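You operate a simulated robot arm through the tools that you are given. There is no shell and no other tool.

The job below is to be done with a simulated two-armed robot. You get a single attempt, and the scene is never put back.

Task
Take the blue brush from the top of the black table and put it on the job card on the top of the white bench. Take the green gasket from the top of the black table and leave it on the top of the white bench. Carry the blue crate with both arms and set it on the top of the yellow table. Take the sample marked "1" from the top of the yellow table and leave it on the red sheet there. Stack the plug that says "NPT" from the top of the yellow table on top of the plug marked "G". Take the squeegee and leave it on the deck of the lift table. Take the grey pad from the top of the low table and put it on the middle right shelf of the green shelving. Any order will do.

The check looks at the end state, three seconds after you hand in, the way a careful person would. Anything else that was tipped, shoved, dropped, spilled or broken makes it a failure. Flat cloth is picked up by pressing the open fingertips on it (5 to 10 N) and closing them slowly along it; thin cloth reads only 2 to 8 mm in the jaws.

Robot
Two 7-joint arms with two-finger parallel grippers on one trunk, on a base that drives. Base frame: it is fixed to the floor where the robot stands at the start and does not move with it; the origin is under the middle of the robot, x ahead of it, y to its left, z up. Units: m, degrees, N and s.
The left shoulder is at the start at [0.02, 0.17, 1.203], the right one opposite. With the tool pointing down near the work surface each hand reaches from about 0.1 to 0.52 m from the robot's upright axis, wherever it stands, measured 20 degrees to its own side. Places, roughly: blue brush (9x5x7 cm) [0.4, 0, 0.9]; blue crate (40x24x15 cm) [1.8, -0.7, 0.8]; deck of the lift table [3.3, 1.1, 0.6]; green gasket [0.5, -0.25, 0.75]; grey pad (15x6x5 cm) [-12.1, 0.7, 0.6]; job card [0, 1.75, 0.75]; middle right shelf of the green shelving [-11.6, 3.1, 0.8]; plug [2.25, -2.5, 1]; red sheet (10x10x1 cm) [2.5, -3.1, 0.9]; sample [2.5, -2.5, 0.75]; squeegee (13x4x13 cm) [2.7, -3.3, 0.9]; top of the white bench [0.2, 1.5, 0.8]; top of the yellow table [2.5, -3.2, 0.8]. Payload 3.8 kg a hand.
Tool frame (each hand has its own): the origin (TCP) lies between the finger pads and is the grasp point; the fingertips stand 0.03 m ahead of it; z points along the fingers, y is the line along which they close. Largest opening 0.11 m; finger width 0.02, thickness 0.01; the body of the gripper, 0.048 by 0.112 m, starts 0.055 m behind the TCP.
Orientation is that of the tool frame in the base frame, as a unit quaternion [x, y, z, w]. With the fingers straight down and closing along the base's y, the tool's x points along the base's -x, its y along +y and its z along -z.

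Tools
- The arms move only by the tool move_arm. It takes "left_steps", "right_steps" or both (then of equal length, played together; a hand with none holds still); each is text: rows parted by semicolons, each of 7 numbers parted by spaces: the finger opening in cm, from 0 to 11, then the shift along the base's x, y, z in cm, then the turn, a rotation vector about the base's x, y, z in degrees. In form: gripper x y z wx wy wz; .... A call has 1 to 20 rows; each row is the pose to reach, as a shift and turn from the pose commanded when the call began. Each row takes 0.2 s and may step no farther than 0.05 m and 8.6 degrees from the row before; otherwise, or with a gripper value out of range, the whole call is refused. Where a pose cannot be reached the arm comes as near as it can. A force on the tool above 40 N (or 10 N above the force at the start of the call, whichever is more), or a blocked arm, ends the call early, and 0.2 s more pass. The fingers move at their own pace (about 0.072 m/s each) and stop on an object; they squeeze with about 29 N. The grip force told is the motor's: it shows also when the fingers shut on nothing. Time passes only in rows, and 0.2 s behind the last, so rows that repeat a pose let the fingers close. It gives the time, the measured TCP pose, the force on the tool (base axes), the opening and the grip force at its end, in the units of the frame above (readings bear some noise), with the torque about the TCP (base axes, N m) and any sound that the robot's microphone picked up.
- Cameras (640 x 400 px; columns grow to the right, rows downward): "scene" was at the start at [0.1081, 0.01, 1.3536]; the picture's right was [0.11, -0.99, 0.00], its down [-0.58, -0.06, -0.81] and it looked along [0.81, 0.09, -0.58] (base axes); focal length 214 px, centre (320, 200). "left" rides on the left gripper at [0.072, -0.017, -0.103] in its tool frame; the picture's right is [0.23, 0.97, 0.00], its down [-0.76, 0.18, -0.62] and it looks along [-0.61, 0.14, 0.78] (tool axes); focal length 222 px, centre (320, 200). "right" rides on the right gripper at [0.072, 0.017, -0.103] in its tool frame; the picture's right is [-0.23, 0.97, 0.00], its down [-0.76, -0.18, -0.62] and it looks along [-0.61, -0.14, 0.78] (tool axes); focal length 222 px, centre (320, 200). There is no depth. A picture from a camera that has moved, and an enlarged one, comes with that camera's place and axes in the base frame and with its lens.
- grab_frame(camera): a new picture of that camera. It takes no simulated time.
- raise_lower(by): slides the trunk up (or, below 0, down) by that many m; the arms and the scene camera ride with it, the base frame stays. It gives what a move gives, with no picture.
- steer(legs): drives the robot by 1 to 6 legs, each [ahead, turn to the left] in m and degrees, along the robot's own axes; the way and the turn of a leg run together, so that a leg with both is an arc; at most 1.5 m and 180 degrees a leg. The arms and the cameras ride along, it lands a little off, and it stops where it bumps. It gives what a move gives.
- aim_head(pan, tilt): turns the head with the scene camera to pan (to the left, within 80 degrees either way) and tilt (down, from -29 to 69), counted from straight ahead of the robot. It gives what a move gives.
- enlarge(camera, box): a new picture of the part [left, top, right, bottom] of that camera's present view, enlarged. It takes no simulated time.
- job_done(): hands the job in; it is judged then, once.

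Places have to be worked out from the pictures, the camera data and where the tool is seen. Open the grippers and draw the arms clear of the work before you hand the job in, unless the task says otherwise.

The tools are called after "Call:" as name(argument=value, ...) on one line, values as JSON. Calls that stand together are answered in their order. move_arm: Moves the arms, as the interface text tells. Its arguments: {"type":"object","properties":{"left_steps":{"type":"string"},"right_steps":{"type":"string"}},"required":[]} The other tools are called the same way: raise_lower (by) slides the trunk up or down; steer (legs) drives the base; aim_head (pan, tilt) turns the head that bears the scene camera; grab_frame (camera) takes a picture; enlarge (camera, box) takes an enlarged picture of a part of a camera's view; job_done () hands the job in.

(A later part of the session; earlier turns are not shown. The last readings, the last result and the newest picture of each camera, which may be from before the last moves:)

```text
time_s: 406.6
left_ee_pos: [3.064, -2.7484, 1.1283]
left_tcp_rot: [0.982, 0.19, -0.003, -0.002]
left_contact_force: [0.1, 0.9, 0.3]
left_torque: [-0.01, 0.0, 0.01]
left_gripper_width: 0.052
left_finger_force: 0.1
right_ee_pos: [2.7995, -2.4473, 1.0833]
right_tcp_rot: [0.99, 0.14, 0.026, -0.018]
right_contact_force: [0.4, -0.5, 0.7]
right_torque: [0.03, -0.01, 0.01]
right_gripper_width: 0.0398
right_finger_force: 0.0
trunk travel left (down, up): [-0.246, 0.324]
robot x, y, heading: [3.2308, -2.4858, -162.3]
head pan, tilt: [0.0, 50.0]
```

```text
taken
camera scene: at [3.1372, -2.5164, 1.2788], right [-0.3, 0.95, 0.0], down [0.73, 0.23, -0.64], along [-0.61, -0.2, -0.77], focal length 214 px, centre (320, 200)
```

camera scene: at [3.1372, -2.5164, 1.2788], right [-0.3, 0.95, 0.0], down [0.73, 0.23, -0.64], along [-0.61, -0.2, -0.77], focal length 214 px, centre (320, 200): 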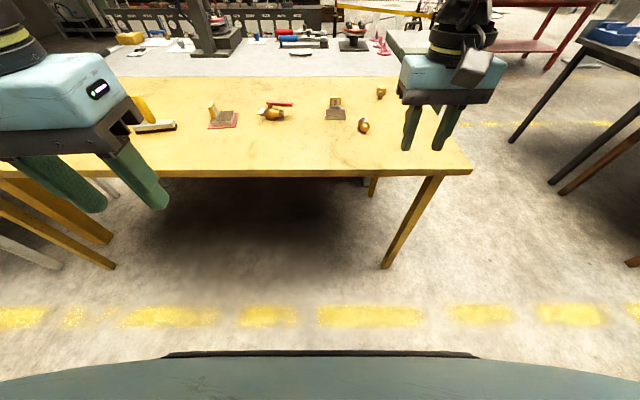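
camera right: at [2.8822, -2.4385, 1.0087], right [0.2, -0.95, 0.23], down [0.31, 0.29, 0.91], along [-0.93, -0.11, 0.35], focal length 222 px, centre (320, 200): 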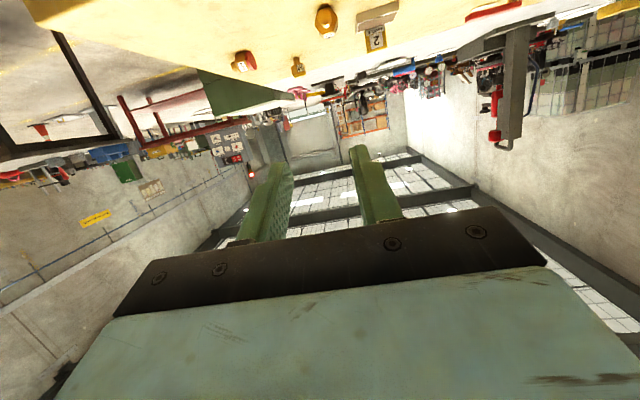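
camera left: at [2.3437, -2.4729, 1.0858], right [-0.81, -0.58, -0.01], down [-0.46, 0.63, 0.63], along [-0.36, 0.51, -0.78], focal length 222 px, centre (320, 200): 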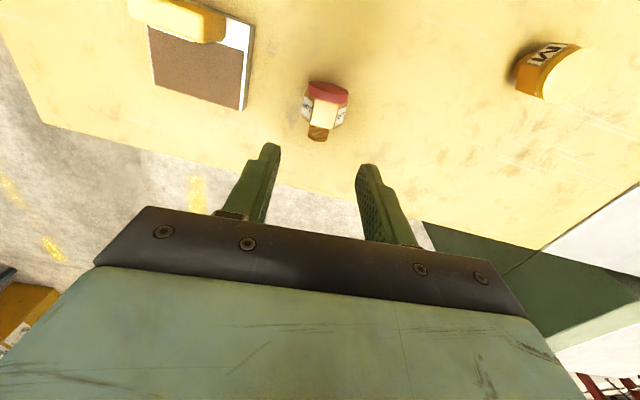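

Now I'll drive in to bring G (grip point ≈[2.431, -2.582]) within the right hand's comfortable zone.

Call:
steer(legs=[[0, 4], [0.38, 0], [0, -3.5]])

Call:
grab_frame(camera="scene")

Call:
enlarge(camera="scene", box=[320, 150, 440, 225])

```text
time_s: 409.9
left_ee_pos: [2.715, -2.8907, 1.1297]
left_tcp_rot: [0.981, 0.193, -0.001, -0.003]
left_contact_force: [-1.1, -0.5, 0.5]
left_torque: [-0.01, -0.01, 0.01]
left_gripper_width: 0.052
left_finger_force: 0.0
right_ee_pos: [2.4477, -2.591, 1.0842]
right_tcp_rot: [0.989, 0.144, 0.024, -0.017]
right_contact_force: [-1.2, -0.2, 0.9]
right_torque: [-0.02, 0.04, 0.01]
right_gripper_width: 0.0401
right_finger_force: 0.0
trunk travel left (down, up): [-0.246, 0.324]
robot x, y, heading: [2.8776, -2.6271, -161.6]
head pan, tilt: [0.0, 50.0]
```

```text
taken
camera scene: at [2.7862, -2.6569, 1.2788], right [-0.31, 0.95, 0.0], down [0.73, 0.24, -0.64], along [-0.61, -0.2, -0.77], focal length 214 px, centre (320, 200)
```

scene: 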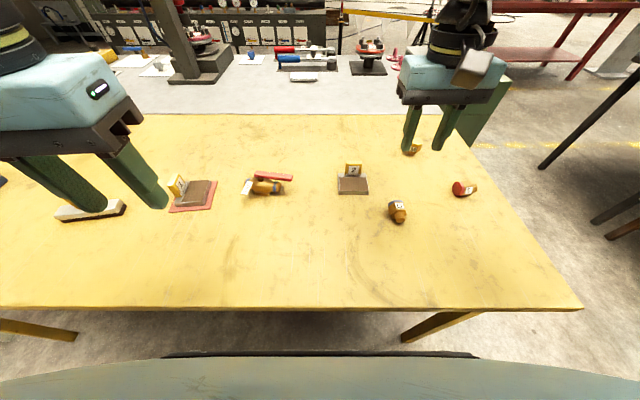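

```text
5.33 times, centred on (380, 188) of scene
camera zoom: at [2.7862, -2.6569, 1.2788], right [-0.31, 0.95, 0.0], down [0.73, 0.24, -0.64], along [-0.61, -0.2, -0.77], focal length 1144 px, centre (0, 267)
```

zoom: 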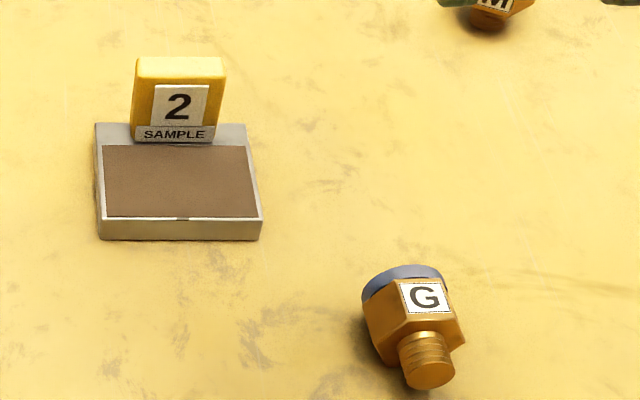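

G's axis runs heading 21° with its spigot toward me; grip point ≈[2.425, -2.58]. I'll lean the hand back ~15°, align it (+4.4°), and descend to just above G.

Call:
move_arm(right_steps="6 -0.8 0.3 -3 1.9 -5.7 2.2; 6 -1.6 0.7 -6 3.8 -11.4 4.4; 6 -2.5 1.05 -9 3.8 -11.4 4.4; 6 -2.5 1.05 -12 3.8 -11.4 4.4; 6 -2.5 1.05 -12 3.8 -11.4 4.4")

Call:
grab_frame(camera="right")

Call:
enlarge(camera="scene", box=[320, 120, 480, 240])

```text
time_s: 411.1
left_ee_pos: [2.7151, -2.8918, 1.1293]
left_tcp_rot: [0.981, 0.193, -0.002, -0.001]
left_contact_force: [0.8, 0.1, 0.2]
left_torque: [-0.04, 0.0, -0.01]
left_gripper_width: 0.0519
left_finger_force: 0.0
right_ee_pos: [2.4216, -2.5809, 0.9657]
right_tcp_rot: [0.974, 0.182, 0.126, -0.036]
right_contact_force: [0.3, 1.0, -0.3]
right_torque: [0.02, 0.03, -0.03]
right_gripper_width: 0.0601
right_finger_force: 0.1
trunk travel left (down, up): [-0.246, 0.324]
robot x, y, heading: [2.8799, -2.6254, -161.5]
head pan, tilt: [0.0, 50.0]
```

```text
taken
camera right: at [2.4706, -2.5837, 1.0853], right [0.15, -0.99, -0.08], down [-0.9, -0.17, 0.41], along [-0.42, 0.01, -0.91], focal length 222 px, centre (320, 200)
```

right: 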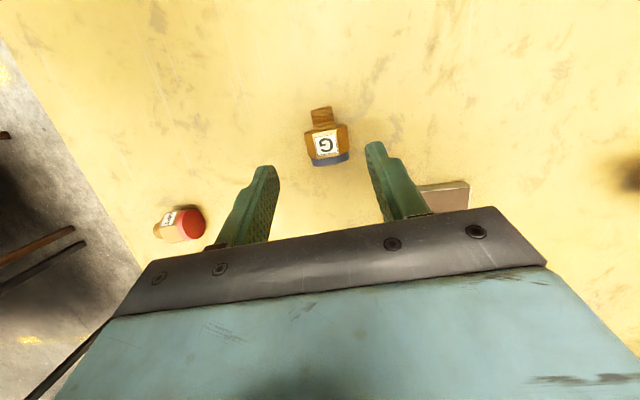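

```text
3.33 times, centred on (400, 180) of scene
camera zoom: at [2.7866, -2.6573, 1.2789], right [-0.31, 0.95, 0.0], down [0.73, 0.24, -0.64], along [-0.61, -0.2, -0.77], focal length 715 px, centre (53, 267)
```

zoom: 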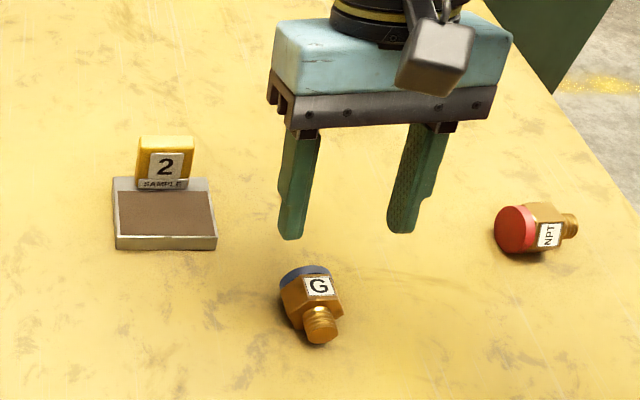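

G measured again: axis heading 22°, grip point ≈[2.431, -2.579]. I'll shift 0.45 cm, descend to z≈0.885 with the lean kept, and close.

Call:
move_arm(right_steps="6 0.2 0 -2.5 0 0 0; 6 0.45 0 -5 0 0 0; 6 0.45 0 -7 0 0 0; 6 0.45 0 -8 0 0 0; 6 0.45 0 -8 0 0 0; 5 0.45 0 -8 0 0 0; 4 0.45 0 -8 0 0 0; 3 0.45 0 -8 0 0 0; 2 0.45 0 -8 0 0 0; 2 0.45 0 -8 0 0 0")

Call:
grab_frame(camera="right")

Call:
enlarge(camera="scene", box=[320, 120, 480, 240])

```text
time_s: 413.3
left_ee_pos: [2.7149, -2.8901, 1.1299]
left_tcp_rot: [0.981, 0.193, -0.002, -0.002]
left_contact_force: [0.5, 0.3, -0.4]
left_torque: [0.0, 0.01, 0.01]
left_gripper_width: 0.0523
left_finger_force: 0.1
right_ee_pos: [2.4399, -2.556, 0.9028]
right_tcp_rot: [0.974, 0.183, 0.126, -0.037]
right_contact_force: [0.0, 0.1, 0.5]
right_torque: [0.04, 0.0, 0.0]
right_gripper_width: 0.0199
right_finger_force: 0.1
right hand out of reach, approached as far as the arm can: row 1, 2, 3, 4, 5, 6, 7, 8, 9, 10
trunk travel left (down, up): [-0.246, 0.324]
robot x, y, heading: [2.8801, -2.6257, -161.8]
head pan, tilt: [0.0, 50.0]
```

```text
taken
camera right: at [2.4878, -2.5576, 1.0212], right [0.15, -0.99, -0.08], down [-0.9, -0.17, 0.41], along [-0.42, 0.01, -0.91], focal length 222 px, centre (320, 200)
```

right: 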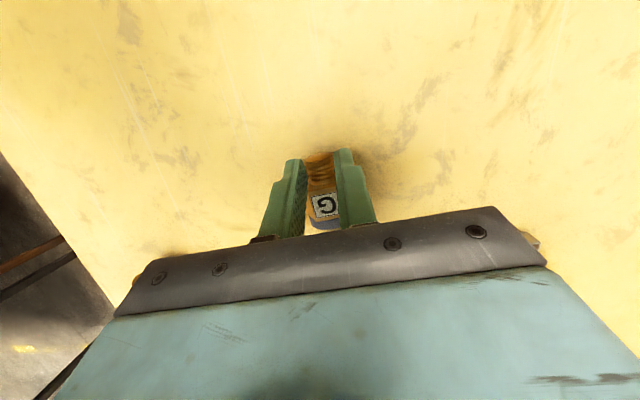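

```text
3.33 times, centred on (400, 180) of scene
camera zoom: at [2.7866, -2.6572, 1.2788], right [-0.31, 0.95, 0.0], down [0.73, 0.24, -0.64], along [-0.61, -0.2, -0.77], focal length 715 px, centre (53, 267)
```

zoom: 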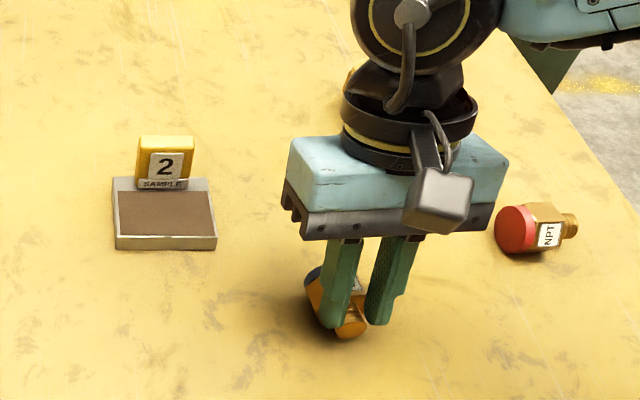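

The right arm in its present posture can't go low relative to the shoulder, so I'll raise the hand, lower the trunk by 0.1 m, and repeat.

Call:
move_arm(right_steps="4 0 0 0 0 0 0; 6 0 0 0.5 0 0 0; 6 0 0 3 0 0 0; 6 -0.5 -0.5 7 0 0 0; 6 -1 -1.5 11 0 0 0; 6 -1.5 -2.5 14 0 0 0; 6 -1.5 -2.5 14 0 0 0")

Call:
raise_lower(by=-0.1)

Call:
grab_frame(camera="right")

```text
time_s: 414.9
left_ee_pos: [2.7158, -2.8911, 1.1297]
left_tcp_rot: [0.981, 0.194, -0.002, -0.002]
left_contact_force: [-1.0, 1.1, -0.3]
left_torque: [0.01, 0.02, 0.02]
left_gripper_width: 0.052
left_finger_force: 0.0
right_ee_pos: [2.4234, -2.578, 1.0438]
right_tcp_rot: [0.975, 0.182, 0.125, -0.037]
right_contact_force: [-0.6, -0.8, 0.2]
right_torque: [-0.01, 0.04, -0.02]
right_gripper_width: 0.0599
right_finger_force: 0.0
trunk travel left (down, up): [-0.246, 0.324]
robot x, y, heading: [2.883, -2.6294, -161.7]
head pan, tilt: [0.0, 50.0]
```

```text
time_s: 416.2
left_ee_pos: [2.7148, -2.8906, 1.0302]
left_tcp_rot: [0.981, 0.194, -0.002, -0.002]
left_contact_force: [0.3, 0.4, 0.3]
left_torque: [-0.01, 0.0, -0.01]
left_gripper_width: 0.0519
left_finger_force: 0.2
right_ee_pos: [2.4238, -2.5768, 0.9431]
right_tcp_rot: [0.974, 0.182, 0.126, -0.038]
right_contact_force: [-0.5, 0.2, -0.2]
right_torque: [0.01, 0.0, 0.01]
right_gripper_width: 0.06
right_finger_force: 0.1
trunk travel left (down, up): [-0.146, 0.424]
robot x, y, heading: [2.8785, -2.6257, -161.8]
head pan, tilt: [0.0, 50.0]
```

```text
taken
camera right: at [2.4716, -2.5804, 1.0612], right [0.15, -0.99, -0.08], down [-0.9, -0.17, 0.41], along [-0.42, 0.01, -0.91], focal length 222 px, centre (320, 200)
```

right: 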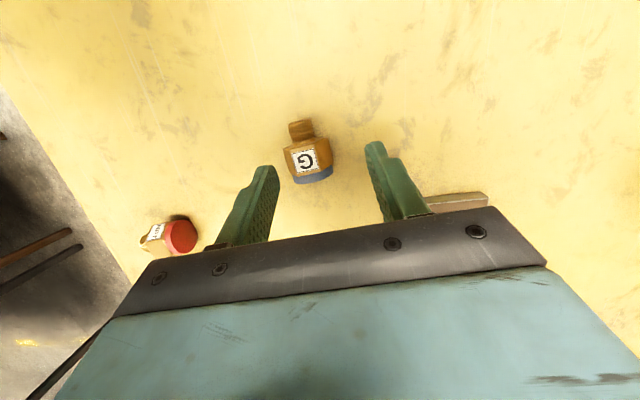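

G got nudged slightly; it now lies from [2.402, -2.570] (cap) to [2.447, -2.549] (spigot). I'll correct position and yaw, descend to z≈0.885, keeping the fingers open for a check.

Call:
move_arm(right_steps="6 -0.4 0.6 -0.5 0 0 2; 6 -0.9 1.25 -1.5 0 0 4; 6 -0.9 1.25 -3.5 0 0 4; 6 -0.9 1.25 -5 0 0 4; 6 -0.9 1.25 -5.7 0 0 4; 6 -0.9 1.25 -5.7 0 0 4")

Call:
grab_frame(camera="right")

Call:
enlarge(camera="scene", box=[320, 120, 480, 240])

```text
time_s: 417.6
left_ee_pos: [2.7142, -2.8904, 1.0297]
left_tcp_rot: [0.981, 0.194, -0.003, -0.001]
left_contact_force: [-0.1, -0.3, 0.2]
left_torque: [-0.02, 0.02, -0.01]
left_gripper_width: 0.052
left_finger_force: 0.1
right_ee_pos: [2.4133, -2.5654, 0.8845]
right_tcp_rot: [0.967, 0.217, 0.125, -0.041]
right_contact_force: [0.5, 0.5, -0.4]
right_torque: [0.01, -0.02, 0.01]
right_gripper_width: 0.0604
right_finger_force: 0.1
trunk travel left (down, up): [-0.146, 0.424]
robot x, y, heading: [2.8786, -2.6283, -161.7]
head pan, tilt: [0.0, 50.0]
```

```text
taken
camera right: at [2.4619, -2.5641, 1.0038], right [0.22, -0.97, -0.08], down [-0.88, -0.23, 0.41], along [-0.42, -0.01, -0.91], focal length 222 px, centre (320, 200)
```

right: 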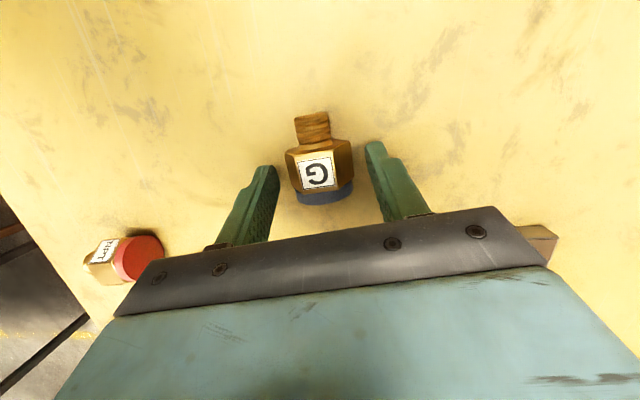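

```text
3.33 times, centred on (400, 180) of scene
camera zoom: at [2.7866, -2.6573, 1.1789], right [-0.31, 0.95, 0.0], down [0.73, 0.24, -0.64], along [-0.61, -0.2, -0.77], focal length 715 px, centre (53, 267)
```

zoom: 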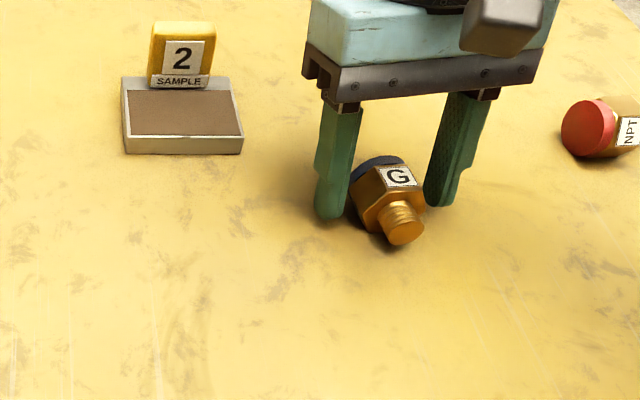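

G sits between the fingers with the pads near its cap end, as wanted. I'll close on it.

Call:
move_arm(right_steps="5 0.2 0.1 0 0 0 0; 4.3 0.2 0.1 0 0 0 0; 3.5 0.2 0.1 0 0 0 0; 2.5 0.2 0.1 0 0 0 0; 2 0.2 0.1 0 0 0 0; 2 0.2 0.1 0 0 0 0")

Call:
enlarge(camera="scene", box=[320, 120, 480, 240])

Call:
grab_frame(camera="right")

```text
time_s: 419.0
left_ee_pos: [2.7158, -2.8914, 1.0298]
left_tcp_rot: [0.981, 0.193, -0.002, -0.003]
left_contact_force: [0.6, 0.5, 0.5]
left_torque: [0.02, 0.01, -0.01]
left_gripper_width: 0.052
left_finger_force: 0.0
right_ee_pos: [2.4165, -2.5633, 0.8855]
right_tcp_rot: [0.967, 0.216, 0.125, -0.042]
right_contact_force: [0.0, 0.1, 0.2]
right_torque: [0.02, 0.0, 0.0]
right_gripper_width: 0.0409
right_finger_force: 29.4
trunk travel left (down, up): [-0.146, 0.424]
robot x, y, heading: [2.8799, -2.6261, -161.9]
head pan, tilt: [0.0, 50.0]
```

```text
3.33 times, centred on (400, 180) of scene
camera zoom: at [2.7866, -2.6572, 1.1789], right [-0.31, 0.95, 0.0], down [0.73, 0.24, -0.64], along [-0.61, -0.2, -0.77], focal length 715 px, centre (53, 267)
```

zoom: 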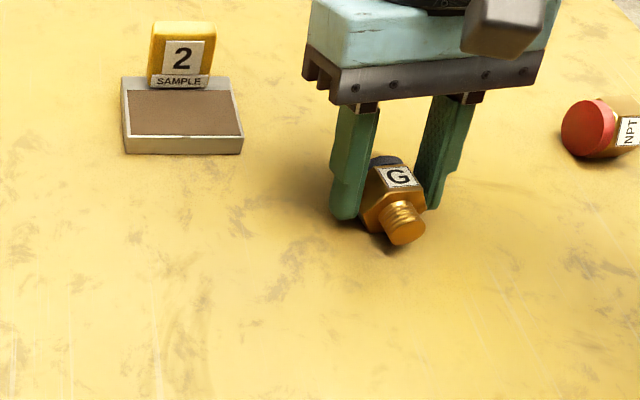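

```text
taken
camera right: at [2.4641, -2.5639, 1.0043], right [0.22, -0.97, -0.08], down [-0.88, -0.23, 0.41], along [-0.42, -0.01, -0.91], focal length 222 px, centre (320, 200)
```

right: 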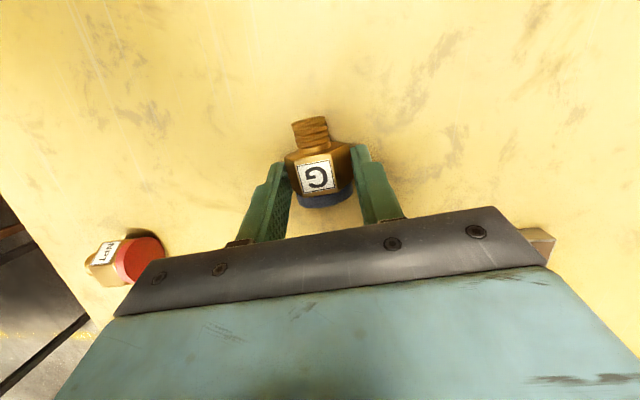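

G is gripped (41 mm), its axis in line with the hand. I'll lift it 9 cm slowly.

Call:
move_arm(right_steps="2 0 0 0.5 0 0 0; 2 0 0 1.5 0 0 0; 2 0 0 3 0 0 0; 2 0 0 5 0 0 0; 2 0 0 7 0 0 0; 2 0 0 9 0 0 0; 2 0 0 9 0 0 0")

Call:
enlarge(camera="scene", box=[320, 80, 480, 200])

```text
time_s: 420.6
left_ee_pos: [2.7158, -2.8912, 1.0302]
left_tcp_rot: [0.981, 0.193, -0.002, -0.003]
left_contact_force: [-0.7, 0.7, 0.4]
left_torque: [-0.03, -0.03, 0.02]
left_gripper_width: 0.0522
left_finger_force: 0.1
right_ee_pos: [2.4148, -2.5657, 0.9767]
right_tcp_rot: [0.967, 0.217, 0.125, -0.042]
right_contact_force: [0.5, -0.2, -2.7]
right_torque: [-0.02, 0.0, 0.01]
right_gripper_width: 0.0406
right_finger_force: 28.6
trunk travel left (down, up): [-0.146, 0.424]
robot x, y, heading: [2.8783, -2.6288, -161.9]
head pan, tilt: [0.0, 50.0]
```

```text
3.33 times, centred on (400, 140) of scene
camera zoom: at [2.7864, -2.6572, 1.1788], right [-0.31, 0.95, 0.0], down [0.73, 0.24, -0.64], along [-0.61, -0.2, -0.77], focal length 715 px, centre (53, 400)
```

zoom: 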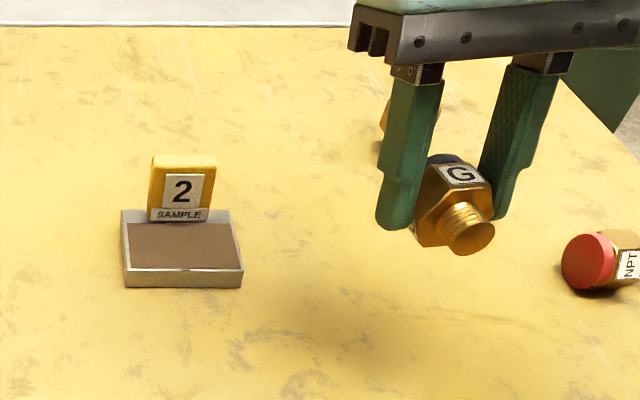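

G hangs well. I'll back the base off 0.27 m so the tilting happens clear of the other items.

Call:
steer(legs=[[-0.27, 0]])

```text
time_s: 422.5
left_ee_pos: [2.9739, -2.8065, 1.0297]
left_tcp_rot: [0.981, 0.195, -0.003, -0.002]
left_contact_force: [0.0, -0.5, -0.5]
left_torque: [-0.01, 0.02, 0.03]
left_gripper_width: 0.0522
left_finger_force: 0.2
right_ee_pos: [2.6727, -2.482, 0.975]
right_tcp_rot: [0.967, 0.219, 0.124, -0.042]
right_contact_force: [0.1, 0.1, -2.8]
right_torque: [-0.01, 0.04, -0.03]
right_gripper_width: 0.0406
right_finger_force: 29.3
trunk travel left (down, up): [-0.146, 0.424]
robot x, y, heading: [3.1378, -2.5427, -161.9]
head pan, tilt: [0.0, 50.0]
```

Now I'll tilt the hand 90° about its closing axis (fingers from down to forward), easing forward 7 cm, which should turn G upright.

Call:
move_arm(right_steps="2 -0.5 -0.2 0.2 -3.2 6.8 0; 2 -1 -0.4 0.4 -6.5 13.5 0; 2 -1.6 -0.5 0.6 -9.7 20.3 0; 2 -2.2 -0.7 0.8 -12.9 27.1 0; 2 -2.8 -0.9 1 -16.1 33.8 0; 2 -3.4 -1.1 1.2 -19.4 40.6 0; 2 -4 -1.3 1.4 -22.6 47.4 0; 2 -4.6 -1.5 1.6 -25.8 54.1 0; 2 -5.2 -1.7 1.8 -29 60.9 0; 2 -5.8 -1.9 2 -32.3 67.7 0; 2 -6.3 -2.1 2 -35.5 74.4 0; 2 -6.7 -2.2 2 -38.7 81.2 0; 2 -6.7 -2.2 2 -38.7 81.2 0")

Call:
grab_frame(camera="scene")

Call:
enlarge(camera="scene", box=[340, 60, 500, 180])

```text
time_s: 425.3
left_ee_pos: [2.9749, -2.8068, 1.0284]
left_tcp_rot: [0.981, 0.195, -0.002, -0.002]
left_contact_force: [0.6, 0.2, -0.1]
left_torque: [0.02, 0.0, -0.04]
left_gripper_width: 0.0521
left_finger_force: 0.0
right_ee_pos: [2.6089, -2.5029, 0.9923]
right_tcp_rot: [0.796, 0.17, -0.569, 0.119]
right_contact_force: [0.2, 1.0, -2.6]
right_torque: [0.05, -0.02, 0.02]
right_gripper_width: 0.0404
right_finger_force: 28.7
right hand out of reach, approached as far as the arm can: row 12, 13
trunk travel left (down, up): [-0.146, 0.424]
robot x, y, heading: [3.139, -2.5404, -161.7]
head pan, tilt: [0.0, 50.0]
```

```text
taken
camera scene: at [3.0449, -2.572, 1.1788], right [-0.32, 0.95, 0.0], down [0.73, 0.24, -0.64], along [-0.61, -0.2, -0.77], focal length 214 px, centre (320, 200)
```

scene: 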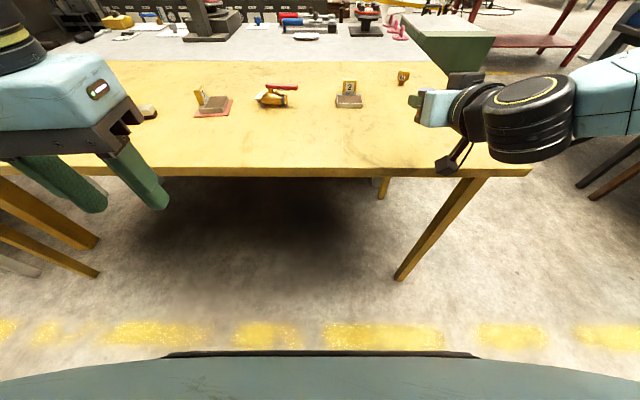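

```text
3.33 times, centred on (420, 120) of scene
camera zoom: at [3.0449, -2.572, 1.1788], right [-0.32, 0.95, 0.0], down [0.73, 0.24, -0.64], along [-0.61, -0.2, -0.77], focal length 715 px, centre (-13, 467)
```

zoom: 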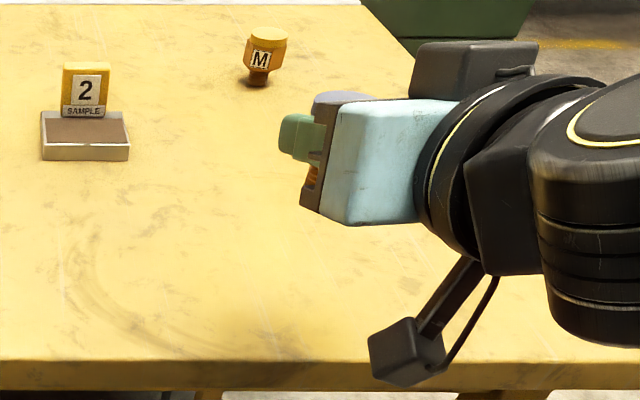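

G is now nearly upright (≈4° off) in a horizontal hand. The hand's camera hangs below the hand, so I'll stand G close to the edge (~7 cm in): drive 6 cm forward, then lower with the trunk.

Call:
steer(legs=[[0.06, 0]])

Call:
raise_lower(by=-0.07)

Call:
grab_frame(camera="scene")

Call:
grab_frame(camera="right")

```text
time_s: 426.3
left_ee_pos: [2.917, -2.8256, 1.0295]
left_tcp_rot: [0.981, 0.196, -0.001, -0.002]
left_contact_force: [-1.0, -0.5, -0.5]
left_torque: [0.01, 0.0, -0.03]
left_gripper_width: 0.0521
left_finger_force: 0.0
right_ee_pos: [2.5512, -2.5234, 0.9945]
right_tcp_rot: [0.796, 0.17, -0.569, 0.119]
right_contact_force: [-0.2, -0.3, -1.9]
right_torque: [-0.02, -0.02, 0.02]
right_gripper_width: 0.0403
right_finger_force: 29.1
trunk travel left (down, up): [-0.146, 0.424]
robot x, y, heading: [3.0824, -2.5602, -161.9]
head pan, tilt: [0.0, 50.0]
```

```text
time_s: 427.4
left_ee_pos: [2.9159, -2.826, 0.9594]
left_tcp_rot: [0.981, 0.196, -0.002, -0.003]
left_contact_force: [-0.9, 0.2, 0.8]
left_torque: [0.01, 0.01, 0.05]
left_gripper_width: 0.052
left_finger_force: 0.0
right_ee_pos: [2.552, -2.5227, 0.9248]
right_tcp_rot: [0.796, 0.17, -0.569, 0.119]
right_contact_force: [0.0, -0.5, -2.4]
right_torque: [-0.01, -0.04, -0.01]
right_gripper_width: 0.0406
right_finger_force: 29.1
trunk travel left (down, up): [-0.076, 0.494]
robot x, y, heading: [3.0824, -2.5636, -161.4]
head pan, tilt: [0.0, 50.0]
```

```text
taken
camera scene: at [2.9876, -2.5913, 1.1089], right [-0.32, 0.95, 0.0], down [0.73, 0.24, -0.64], along [-0.61, -0.2, -0.77], focal length 214 px, centre (320, 200)
```

scene: 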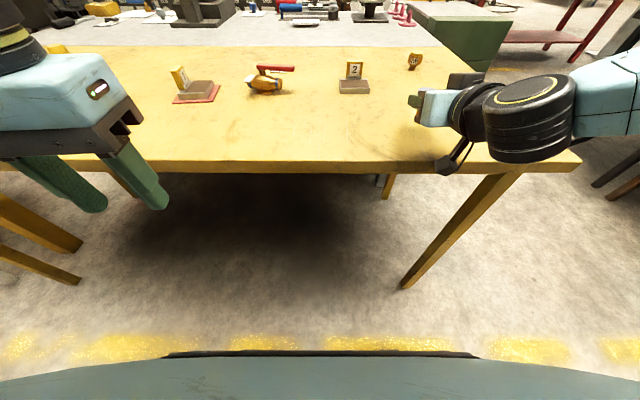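

```text
taken
camera right: at [2.6689, -2.4889, 0.8897], right [0.33, -0.92, 0.21], down [0.24, 0.3, 0.92], along [-0.91, -0.25, 0.32], focal length 222 px, centre (320, 200)
```

right: 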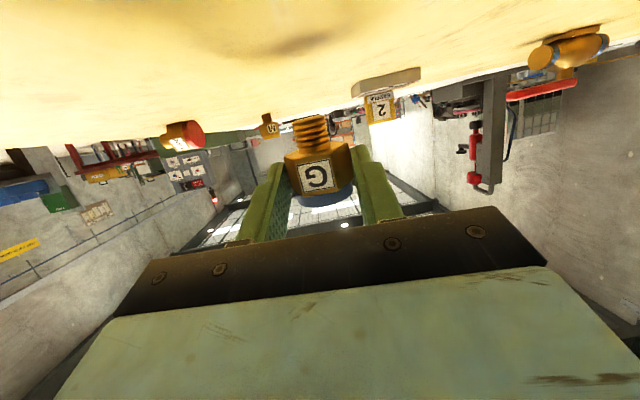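

The inverted hand-camera view shows G upright, spigot toward the table. I'll add the last 4° of tilt and then lower further.

Call:
move_arm(right_steps="2 0 0 0 -0.8 1.8 0; 2 0 0 0 -1.6 3.7 0; 2 0 0 0 -1.6 3.7 0")

Call:
raise_lower(by=-0.03)

Call:
enlarge(camera="right", box=[220, 60, 420, 220])

Call:
enlarge(camera="scene", box=[360, 60, 500, 180])

```text
time_s: 428.2
left_ee_pos: [2.9166, -2.8252, 0.9595]
left_tcp_rot: [0.981, 0.196, -0.002, -0.002]
left_contact_force: [0.2, 0.2, -0.3]
left_torque: [0.0, -0.02, 0.02]
left_gripper_width: 0.052
left_finger_force: 0.1
right_ee_pos: [2.551, -2.5246, 0.9324]
right_tcp_rot: [0.776, 0.167, -0.595, 0.124]
right_contact_force: [-0.6, 0.5, -1.3]
right_torque: [0.0, -0.04, 0.01]
right_gripper_width: 0.0408
right_finger_force: 29.4
right hand out of reach, approached as far as the arm can: row 2, 3
trunk travel left (down, up): [-0.076, 0.494]
robot x, y, heading: [3.0794, -2.5581, -161.3]
head pan, tilt: [0.0, 50.0]
```

```text
time_s: 428.9
left_ee_pos: [2.9176, -2.8253, 0.9292]
left_tcp_rot: [0.981, 0.196, -0.002, -0.003]
left_contact_force: [0.0, -0.9, -0.3]
left_torque: [0.0, -0.02, -0.02]
left_gripper_width: 0.0519
left_finger_force: 0.1
right_ee_pos: [2.5503, -2.5252, 0.9025]
right_tcp_rot: [0.777, 0.167, -0.595, 0.125]
right_contact_force: [-0.3, -0.2, -2.1]
right_torque: [-0.01, 0.0, -0.02]
right_gripper_width: 0.0405
right_finger_force: 29.0
trunk travel left (down, up): [-0.046, 0.524]
robot x, y, heading: [3.0823, -2.5614, -161.6]
head pan, tilt: [0.0, 50.0]
```

```text
2.50 times, centred on (320, 140) of right
camera zoom: at [2.6661, -2.4916, 0.86], right [0.34, -0.92, 0.21], down [0.3, 0.32, 0.9], along [-0.89, -0.24, 0.38], focal length 555 px, centre (320, 350)
```

zoom: 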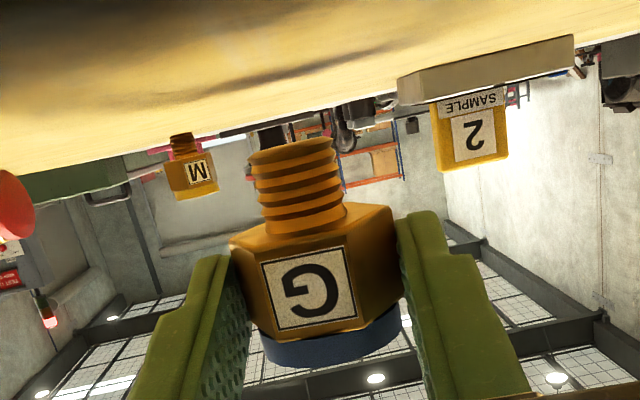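

```text
3.33 times, centred on (430, 120) of scene
camera zoom: at [2.9876, -2.5913, 1.0788], right [-0.32, 0.95, 0.0], down [0.73, 0.24, -0.64], along [-0.61, -0.2, -0.77], focal length 715 px, centre (-47, 467)
```

zoom: 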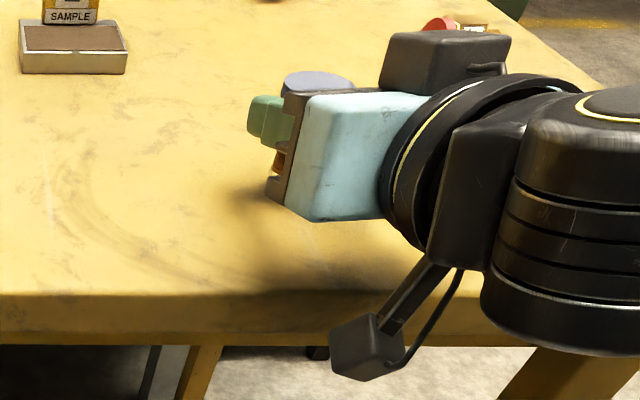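

G is upright ~2 cm above the table, 7 cm in from the edge. I'll lower in small steps watching the force.

Call:
raise_lower(by=-0.014)

Call:
raise_lower(by=-0.004)

```text
time_s: 429.6
left_ee_pos: [2.9179, -2.8254, 0.9153]
left_tcp_rot: [0.981, 0.196, -0.002, -0.002]
left_contact_force: [0.1, -0.8, 0.7]
left_torque: [0.02, 0.03, 0.04]
left_gripper_width: 0.052
left_finger_force: 0.0
right_ee_pos: [2.551, -2.5247, 0.8877]
right_tcp_rot: [0.777, 0.167, -0.595, 0.124]
right_contact_force: [-0.5, -0.1, -2.0]
right_torque: [0.02, -0.07, -0.02]
right_gripper_width: 0.0407
right_finger_force: 29.4
trunk travel left (down, up): [-0.032, 0.538]
robot x, y, heading: [3.0812, -2.5606, -161.2]
head pan, tilt: [0.0, 50.0]
```

```text
time_s: 430.1
left_ee_pos: [2.9178, -2.8252, 0.9109]
left_tcp_rot: [0.981, 0.196, -0.002, -0.002]
left_contact_force: [-0.1, 0.9, -0.6]
left_torque: [0.01, 0.01, 0.0]
left_gripper_width: 0.052
left_finger_force: 0.0
right_ee_pos: [2.5516, -2.5257, 0.8875]
right_tcp_rot: [0.775, 0.166, -0.598, 0.124]
right_contact_force: [1.0, 3.0, 13.4]
right_torque: [-0.03, 0.14, -0.03]
right_gripper_width: 0.0405
right_finger_force: 29.1
trunk travel left (down, up): [-0.028, 0.542]
robot x, y, heading: [3.0826, -2.5606, -161.6]
head pan, tilt: [0.0, 50.0]
```

G is standing with 13 N on it, reaction right under its axis. I'll ease 1 mm and open the fingers slowly.

Call:
raise_lower(by=0.0015)

Call:
move_arm(right_steps="3.9 0 0 0 0 0 0; 4.1 0 0 0 0 0 0; 4.2 0 0 0 0 0 0; 4.3 0 0 0 0 0 0; 4.5 0 0 0 0 0 0; 4.8 0 0 0 0 0 0; 5.5 0 0 0 0 0 0; 7 0 0 0 0 0 0; 8 0 0 0 0 0 0; 8 0 0 0 0 0 0")

Call:
enlarge(camera="right", box=[220, 60, 420, 220])

```text
time_s: 430.6
left_ee_pos: [2.9191, -2.8255, 0.9127]
left_tcp_rot: [0.981, 0.196, -0.003, -0.002]
left_contact_force: [-0.8, -0.2, -0.4]
left_torque: [-0.03, -0.01, 0.01]
left_gripper_width: 0.052
left_finger_force: 0.0
right_ee_pos: [2.5508, -2.5243, 0.8872]
right_tcp_rot: [0.776, 0.165, -0.596, 0.123]
right_contact_force: [-2.8, 0.3, 15.3]
right_torque: [-0.11, 0.3, -0.07]
right_gripper_width: 0.0405
right_finger_force: 29.3
trunk travel left (down, up): [-0.029, 0.54]
robot x, y, heading: [3.0809, -2.5618, -161.6]
head pan, tilt: [0.0, 50.0]
```

```text
time_s: 432.8
left_ee_pos: [2.9184, -2.8245, 0.9135]
left_tcp_rot: [0.98, 0.197, -0.003, -0.002]
left_contact_force: [-0.5, 0.1, -0.2]
left_torque: [0.0, -0.02, 0.04]
left_gripper_width: 0.052
left_finger_force: 0.1
right_ee_pos: [2.5497, -2.5242, 0.8859]
right_tcp_rot: [0.776, 0.167, -0.595, 0.125]
right_contact_force: [0.5, 1.3, -0.2]
right_torque: [0.03, 0.03, 0.03]
right_gripper_width: 0.0802
right_finger_force: 0.0
trunk travel left (down, up): [-0.029, 0.54]
robot x, y, heading: [3.0823, -2.5607, -161.5]
head pan, tilt: [0.0, 50.0]
```

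```text
2.50 times, centred on (320, 140) of right
camera zoom: at [2.6661, -2.4916, 0.8436], right [0.34, -0.92, 0.21], down [0.3, 0.32, 0.9], along [-0.89, -0.24, 0.38], focal length 555 px, centre (320, 350)
```

zoom: 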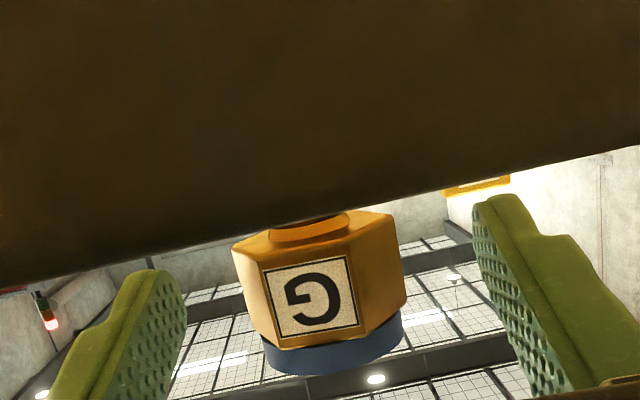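

G stands upright between the open fingers. I'll back the base straight out 0.2 m.

Call:
steer(legs=[[-0.2, 0]])

Call:
grab_frame(camera="scene")

```text
time_s: 434.4
left_ee_pos: [3.1043, -2.7636, 0.9133]
left_tcp_rot: [0.98, 0.199, -0.002, -0.002]
left_contact_force: [-0.7, 0.4, -0.7]
left_torque: [0.0, 0.03, 0.0]
left_gripper_width: 0.0522
left_finger_force: 0.0
right_ee_pos: [2.7359, -2.4651, 0.8857]
right_tcp_rot: [0.776, 0.17, -0.594, 0.127]
right_contact_force: [0.5, -0.3, 1.0]
right_torque: [0.01, -0.03, 0.02]
right_gripper_width: 0.0802
right_finger_force: 0.1
trunk travel left (down, up): [-0.029, 0.54]
robot x, y, heading: [3.2645, -2.4997, -161.4]
head pan, tilt: [0.0, 50.0]
```

```text
taken
camera scene: at [3.1732, -2.5293, 1.0624], right [-0.32, 0.95, 0.0], down [0.72, 0.25, -0.64], along [-0.61, -0.21, -0.77], focal length 214 px, centre (320, 200)
```

scene: 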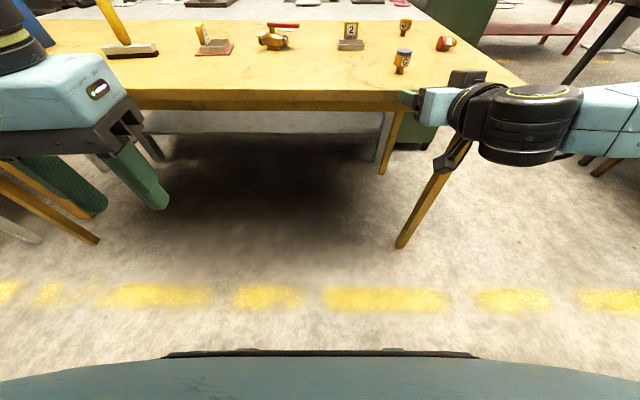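

G is standing. Now for NPT: I'll bring the right hand back to fingers-down (leaning back 15°), then drive round to the north end, since NPT's spigot points that way.

Call:
move_arm(right_steps="8 0.5 0.2 0.5 3.1 -6.8 0; 8 1 0.4 1 6.2 -13.6 0; 8 1.6 0.5 1.5 9.3 -20.5 0; 8 2.2 0.7 2 12.4 -27.3 0; 8 2.8 0.9 2.5 15.5 -34.1 0; 8 3.4 1.1 3 18.6 -41 0; 7 4 1.3 3.5 21.8 -47.8 0; 7 4.6 1.5 4 24.9 -54.6 0; 6 5.2 1.7 4.5 28 -61.4 0; 6 5.8 1.9 5 31.1 -68.3 0; 6 6.3 2.1 5 34.2 -75.1 0; 6 6.6 2.2 5 37.3 -81.9 0; 6 6.6 2.2 5 37.3 -81.9 0")

Call:
grab_frame(camera="scene")

```text
time_s: 437.2
left_ee_pos: [3.1035, -2.7638, 0.9139]
left_tcp_rot: [0.98, 0.199, -0.002, -0.002]
left_contact_force: [0.1, -0.2, 1.2]
left_torque: [0.01, -0.03, -0.02]
left_gripper_width: 0.052
left_finger_force: 0.0
right_ee_pos: [2.8027, -2.4429, 0.9363]
right_tcp_rot: [0.968, 0.213, 0.129, -0.03]
right_contact_force: [-0.8, -0.1, -1.2]
right_torque: [0.06, -0.03, 0.0]
right_gripper_width: 0.06
right_finger_force: 0.1
trunk travel left (down, up): [-0.029, 0.54]
robot x, y, heading: [3.2666, -2.4975, -161.2]
head pan, tilt: [0.0, 50.0]
```

```text
taken
camera scene: at [3.1729, -2.5294, 1.0624], right [-0.32, 0.95, 0.0], down [0.73, 0.25, -0.64], along [-0.61, -0.21, -0.77], focal length 214 px, centre (320, 200)
```

scene: 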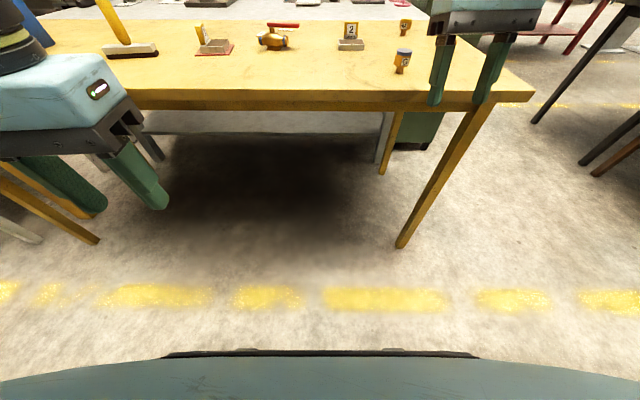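

Hand is back down. I'll raise the trunk 0.117 m and drive round to the north end in steps.

Call:
raise_lower(by=0.117)

Call:
steer(legs=[[0, -79.8], [0.857, 0], [0, 51.8], [0.604, 0], [0, 117.2]])

Call:
grab_frame(camera="scene")

```text
time_s: 438.7
left_ee_pos: [3.1046, -2.7637, 1.0298]
left_tcp_rot: [0.98, 0.198, -0.003, -0.002]
left_contact_force: [1.5, 0.0, 0.5]
left_torque: [0.0, -0.01, 0.0]
left_gripper_width: 0.0522
left_finger_force: 0.1
right_ee_pos: [2.8018, -2.4434, 1.053]
right_tcp_rot: [0.968, 0.212, 0.13, -0.03]
right_contact_force: [0.2, 0.6, 0.7]
right_torque: [-0.04, -0.03, 0.01]
right_gripper_width: 0.0598
right_finger_force: 0.1
trunk travel left (down, up): [-0.146, 0.424]
robot x, y, heading: [3.2627, -2.5013, -161.1]
head pan, tilt: [0.0, 50.0]
```

```text
time_s: 456.9
left_ee_pos: [2.5334, -1.8003, 1.0305]
left_tcp_rot: [0.54, 0.842, -0.004, -0.001]
left_contact_force: [0.3, -0.8, -0.4]
left_torque: [-0.01, 0.02, 0.0]
left_gripper_width: 0.0521
left_finger_force: 0.1
right_ee_pos: [2.2223, -2.1116, 1.0517]
right_tcp_rot: [0.521, 0.843, 0.068, -0.113]
right_contact_force: [0.3, 0.0, 0.5]
right_torque: [0.02, 0.0, 0.02]
right_gripper_width: 0.0598
right_finger_force: 0.0
trunk travel left (down, up): [-0.146, 0.424]
robot x, y, heading: [2.2658, -1.6462, -69.5]
head pan, tilt: [0.0, 50.0]
```

```text
taken
camera scene: at [2.2978, -1.7382, 1.1794], right [-0.94, -0.35, 0.0], down [-0.27, 0.72, -0.64], along [0.23, -0.6, -0.77], focal length 214 px, centre (320, 200)
```

scene: 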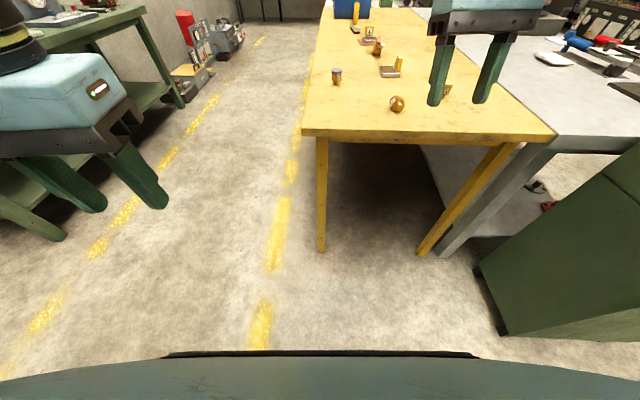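

NPT is ahead right. I'll square up and drive 0.33 m in.

Call:
steer(legs=[[0, -2.5], [0.33, 0]])

Call:
enlarge(camera="scene", box=[300, 130, 460, 250])

Call:
grab_frame(camera="right")

```text
time_s: 459.5
left_ee_pos: [2.6276, -2.1344, 1.0303]
left_tcp_rot: [0.563, 0.827, -0.003, -0.001]
left_contact_force: [0.4, -0.4, 0.4]
left_torque: [0.01, 0.01, -0.04]
left_gripper_width: 0.0521
left_finger_force: 0.1
right_ee_pos: [2.3015, -2.4283, 1.0522]
right_tcp_rot: [0.544, 0.829, 0.071, -0.11]
right_contact_force: [0.0, -0.2, 0.0]
right_torque: [0.01, 0.0, -0.01]
right_gripper_width: 0.06
right_finger_force: 0.0
trunk travel left (down, up): [-0.146, 0.424]
robot x, y, heading: [2.3679, -1.9653, -72.5]
head pan, tilt: [0.0, 50.0]
```

```text
3.33 times, centred on (380, 190) of scene
camera zoom: at [2.3954, -2.0594, 1.1793], right [-0.95, -0.3, 0.0], down [-0.23, 0.73, -0.64], along [0.19, -0.61, -0.77], focal length 715 px, centre (120, 233)
```

zoom: 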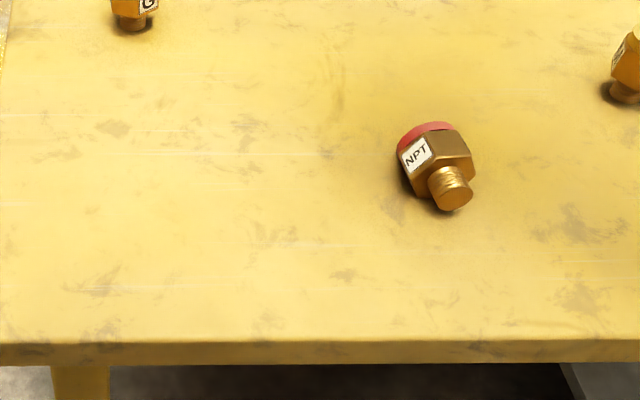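

```text
taken
camera right: at [2.2999, -2.3822, 1.1718], right [0.98, 0.19, -0.06], down [0.2, -0.89, 0.4], along [0.02, -0.41, -0.91], focal length 222 px, centre (320, 200)
```

right: 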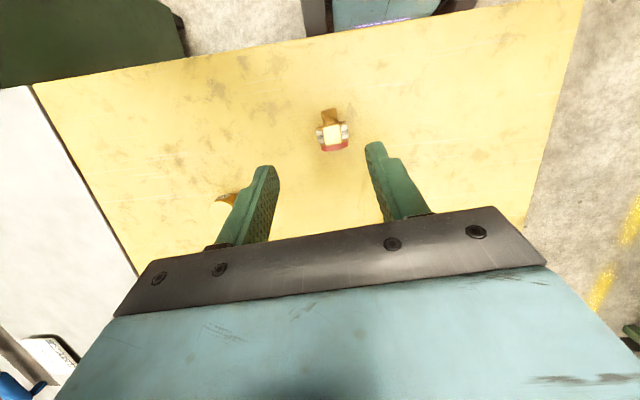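

NPT lies from cap [2.311, -2.441] to spigot [2.292, -2.399], right under the hand. I'll descend to z≈0.945 and verify before gripping.

Call:
move_arm(right_steps="6 0.3 -0.3 -3 0 0 1; 6 0.65 -0.5 -6 0 0 1; 6 0.65 -0.5 -9 0 0 1; 6 0.65 -0.5 -11 0 0 1; 6 0.65 -0.5 -11 0 0 1")

Call:
grab_frame(camera="right")

```text
time_s: 460.7
left_ee_pos: [2.6271, -2.1338, 1.029]
left_tcp_rot: [0.562, 0.827, -0.003, 0.0]
left_contact_force: [-0.1, 1.2, 0.2]
left_torque: [0.01, 0.02, 0.01]
left_gripper_width: 0.0518
left_finger_force: 0.1
right_ee_pos: [2.3049, -2.4337, 0.9429]
right_tcp_rot: [0.536, 0.834, 0.07, -0.112]
right_contact_force: [-1.0, 0.6, -0.4]
right_torque: [0.01, 0.0, 0.0]
right_gripper_width: 0.06
right_finger_force: 0.1
trunk travel left (down, up): [-0.146, 0.424]
robot x, y, heading: [2.3685, -1.9661, -72.6]
head pan, tilt: [0.0, 50.0]
```

```text
taken
camera right: at [2.3033, -2.3871, 1.0619], right [0.98, 0.21, -0.06], down [0.21, -0.89, 0.4], along [0.03, -0.41, -0.91], focal length 222 px, centre (320, 200)
```

right: 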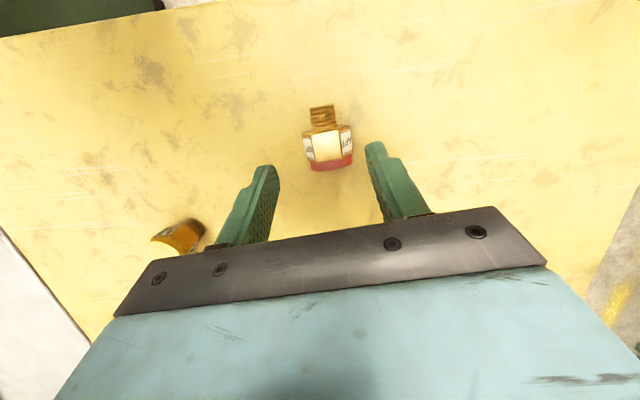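

Alignment is good; I'll nudge (+0.4, +0.6) cm, descend to z≈0.885 and check once more before closing.

Call:
move_arm(right_steps="6 0.2 0.3 -1.5 0 0 0; 6 0.4 0.6 -3 0 0 0; 6 0.4 0.6 -4.8 0 0 0; 6 0.4 0.6 -5.7 0 0 0; 6 0.4 0.6 -5.7 0 0 0")

Call:
grab_frame(camera="right")

```text
time_s: 461.9
left_ee_pos: [2.6272, -2.1335, 1.0302]
left_tcp_rot: [0.562, 0.827, -0.003, -0.001]
left_contact_force: [-1.0, -1.1, 0.4]
left_torque: [0.0, 0.0, -0.02]
left_gripper_width: 0.0519
left_finger_force: 0.0
right_ee_pos: [2.3132, -2.4265, 0.8855]
right_tcp_rot: [0.537, 0.833, 0.07, -0.113]
right_contact_force: [0.0, -0.5, -0.3]
right_torque: [0.01, -0.01, 0.01]
right_gripper_width: 0.0601
right_finger_force: 0.1
trunk travel left (down, up): [-0.146, 0.424]
robot x, y, heading: [2.367, -1.9648, -72.4]
head pan, tilt: [0.0, 50.0]
```

```text
taken
camera right: at [2.3104, -2.3804, 1.0047], right [0.98, 0.21, -0.06], down [0.21, -0.89, 0.4], along [0.03, -0.41, -0.91], focal length 222 px, centre (320, 200)
```

right: 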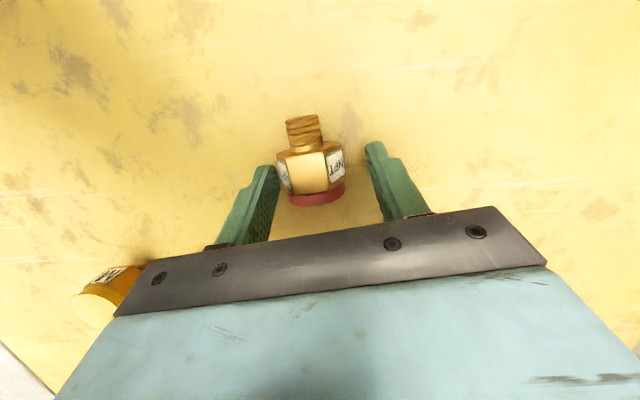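

NPT now sits ~5 mm toward the left finger; I'll shift the hand back (-0.4, -0.2) cm and close.

Call:
move_arm(right_steps="6 -0.2 -0.1 0 0 0 0; 6 -0.4 -0.2 0 0 0 0; 5 -0.4 -0.2 0 0 0 0; 4.3 -0.4 -0.2 0 0 0 0; 3.5 -0.4 -0.2 0 0 0 0; 2.5 -0.4 -0.2 0 0 0 0; 2 -0.4 -0.2 0 0 0 0; 2 -0.4 -0.2 0 0 0 0")

Call:
grab_frame(camera="right")

```text
time_s: 463.7
left_ee_pos: [2.6273, -2.1332, 1.0286]
left_tcp_rot: [0.563, 0.827, -0.002, 0.0]
left_contact_force: [-0.4, 0.4, -0.4]
left_torque: [0.01, 0.01, 0.01]
left_gripper_width: 0.0519
left_finger_force: 0.1
right_ee_pos: [2.3071, -2.4292, 0.8867]
right_tcp_rot: [0.536, 0.834, 0.07, -0.112]
right_contact_force: [-0.1, 0.3, 1.7]
right_torque: [0.03, -0.02, 0.01]
right_gripper_width: 0.0407
right_finger_force: 28.4
trunk travel left (down, up): [-0.146, 0.424]
robot x, y, heading: [2.3673, -1.9694, -72.5]
head pan, tilt: [0.0, 50.0]
```

```text
taken
camera right: at [2.3058, -2.3826, 1.0052], right [0.98, 0.21, -0.06], down [0.21, -0.89, 0.4], along [0.03, -0.41, -0.91], focal length 222 px, centre (320, 200)
```

right: 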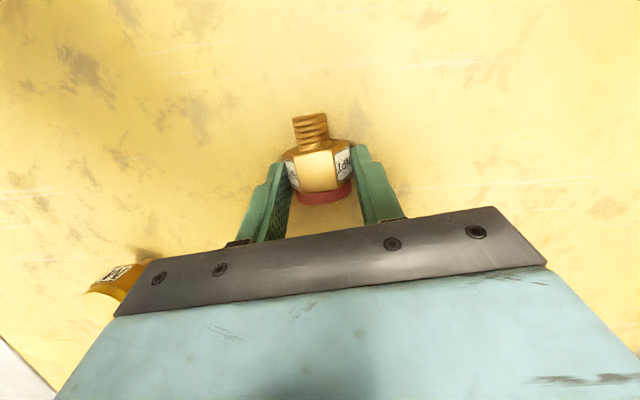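

NPT is gripped the same way as G was. I'll lift it 9 cm, then back off.

Call:
move_arm(right_steps="2 0 0 0.5 0 0 0; 2 0 0 1.5 0 0 0; 2 0 0 3 0 0 0; 2 0 0 5 0 0 0; 2 0 0 7 0 0 0; 2 0 0 9 0 0 0; 2 0 0 9 0 0 0")

Call:
grab_frame(camera="right")

```text
time_s: 465.3
left_ee_pos: [2.6278, -2.134, 1.0299]
left_tcp_rot: [0.563, 0.827, -0.002, 0.0]
left_contact_force: [-0.8, -0.4, -0.4]
left_torque: [0.0, 0.02, -0.01]
left_gripper_width: 0.0521
left_finger_force: 0.0
right_ee_pos: [2.3099, -2.4315, 0.976]
right_tcp_rot: [0.536, 0.834, 0.07, -0.112]
right_contact_force: [0.6, 0.0, -1.7]
right_torque: [-0.01, 0.0, 0.01]
right_gripper_width: 0.0406
right_finger_force: 29.4
trunk travel left (down, up): [-0.146, 0.424]
robot x, y, heading: [2.3645, -1.9671, -72.6]
head pan, tilt: [0.0, 50.0]
```

```text
taken
camera right: at [2.3069, -2.3843, 1.0951], right [0.98, 0.2, -0.06], down [0.21, -0.89, 0.4], along [0.03, -0.41, -0.91], focal length 222 px, centre (320, 200)
```

right: 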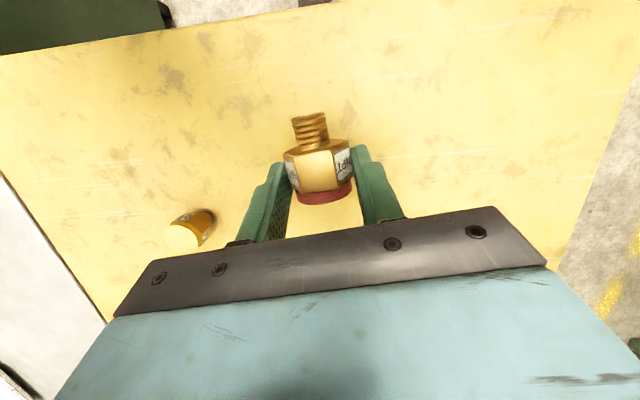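

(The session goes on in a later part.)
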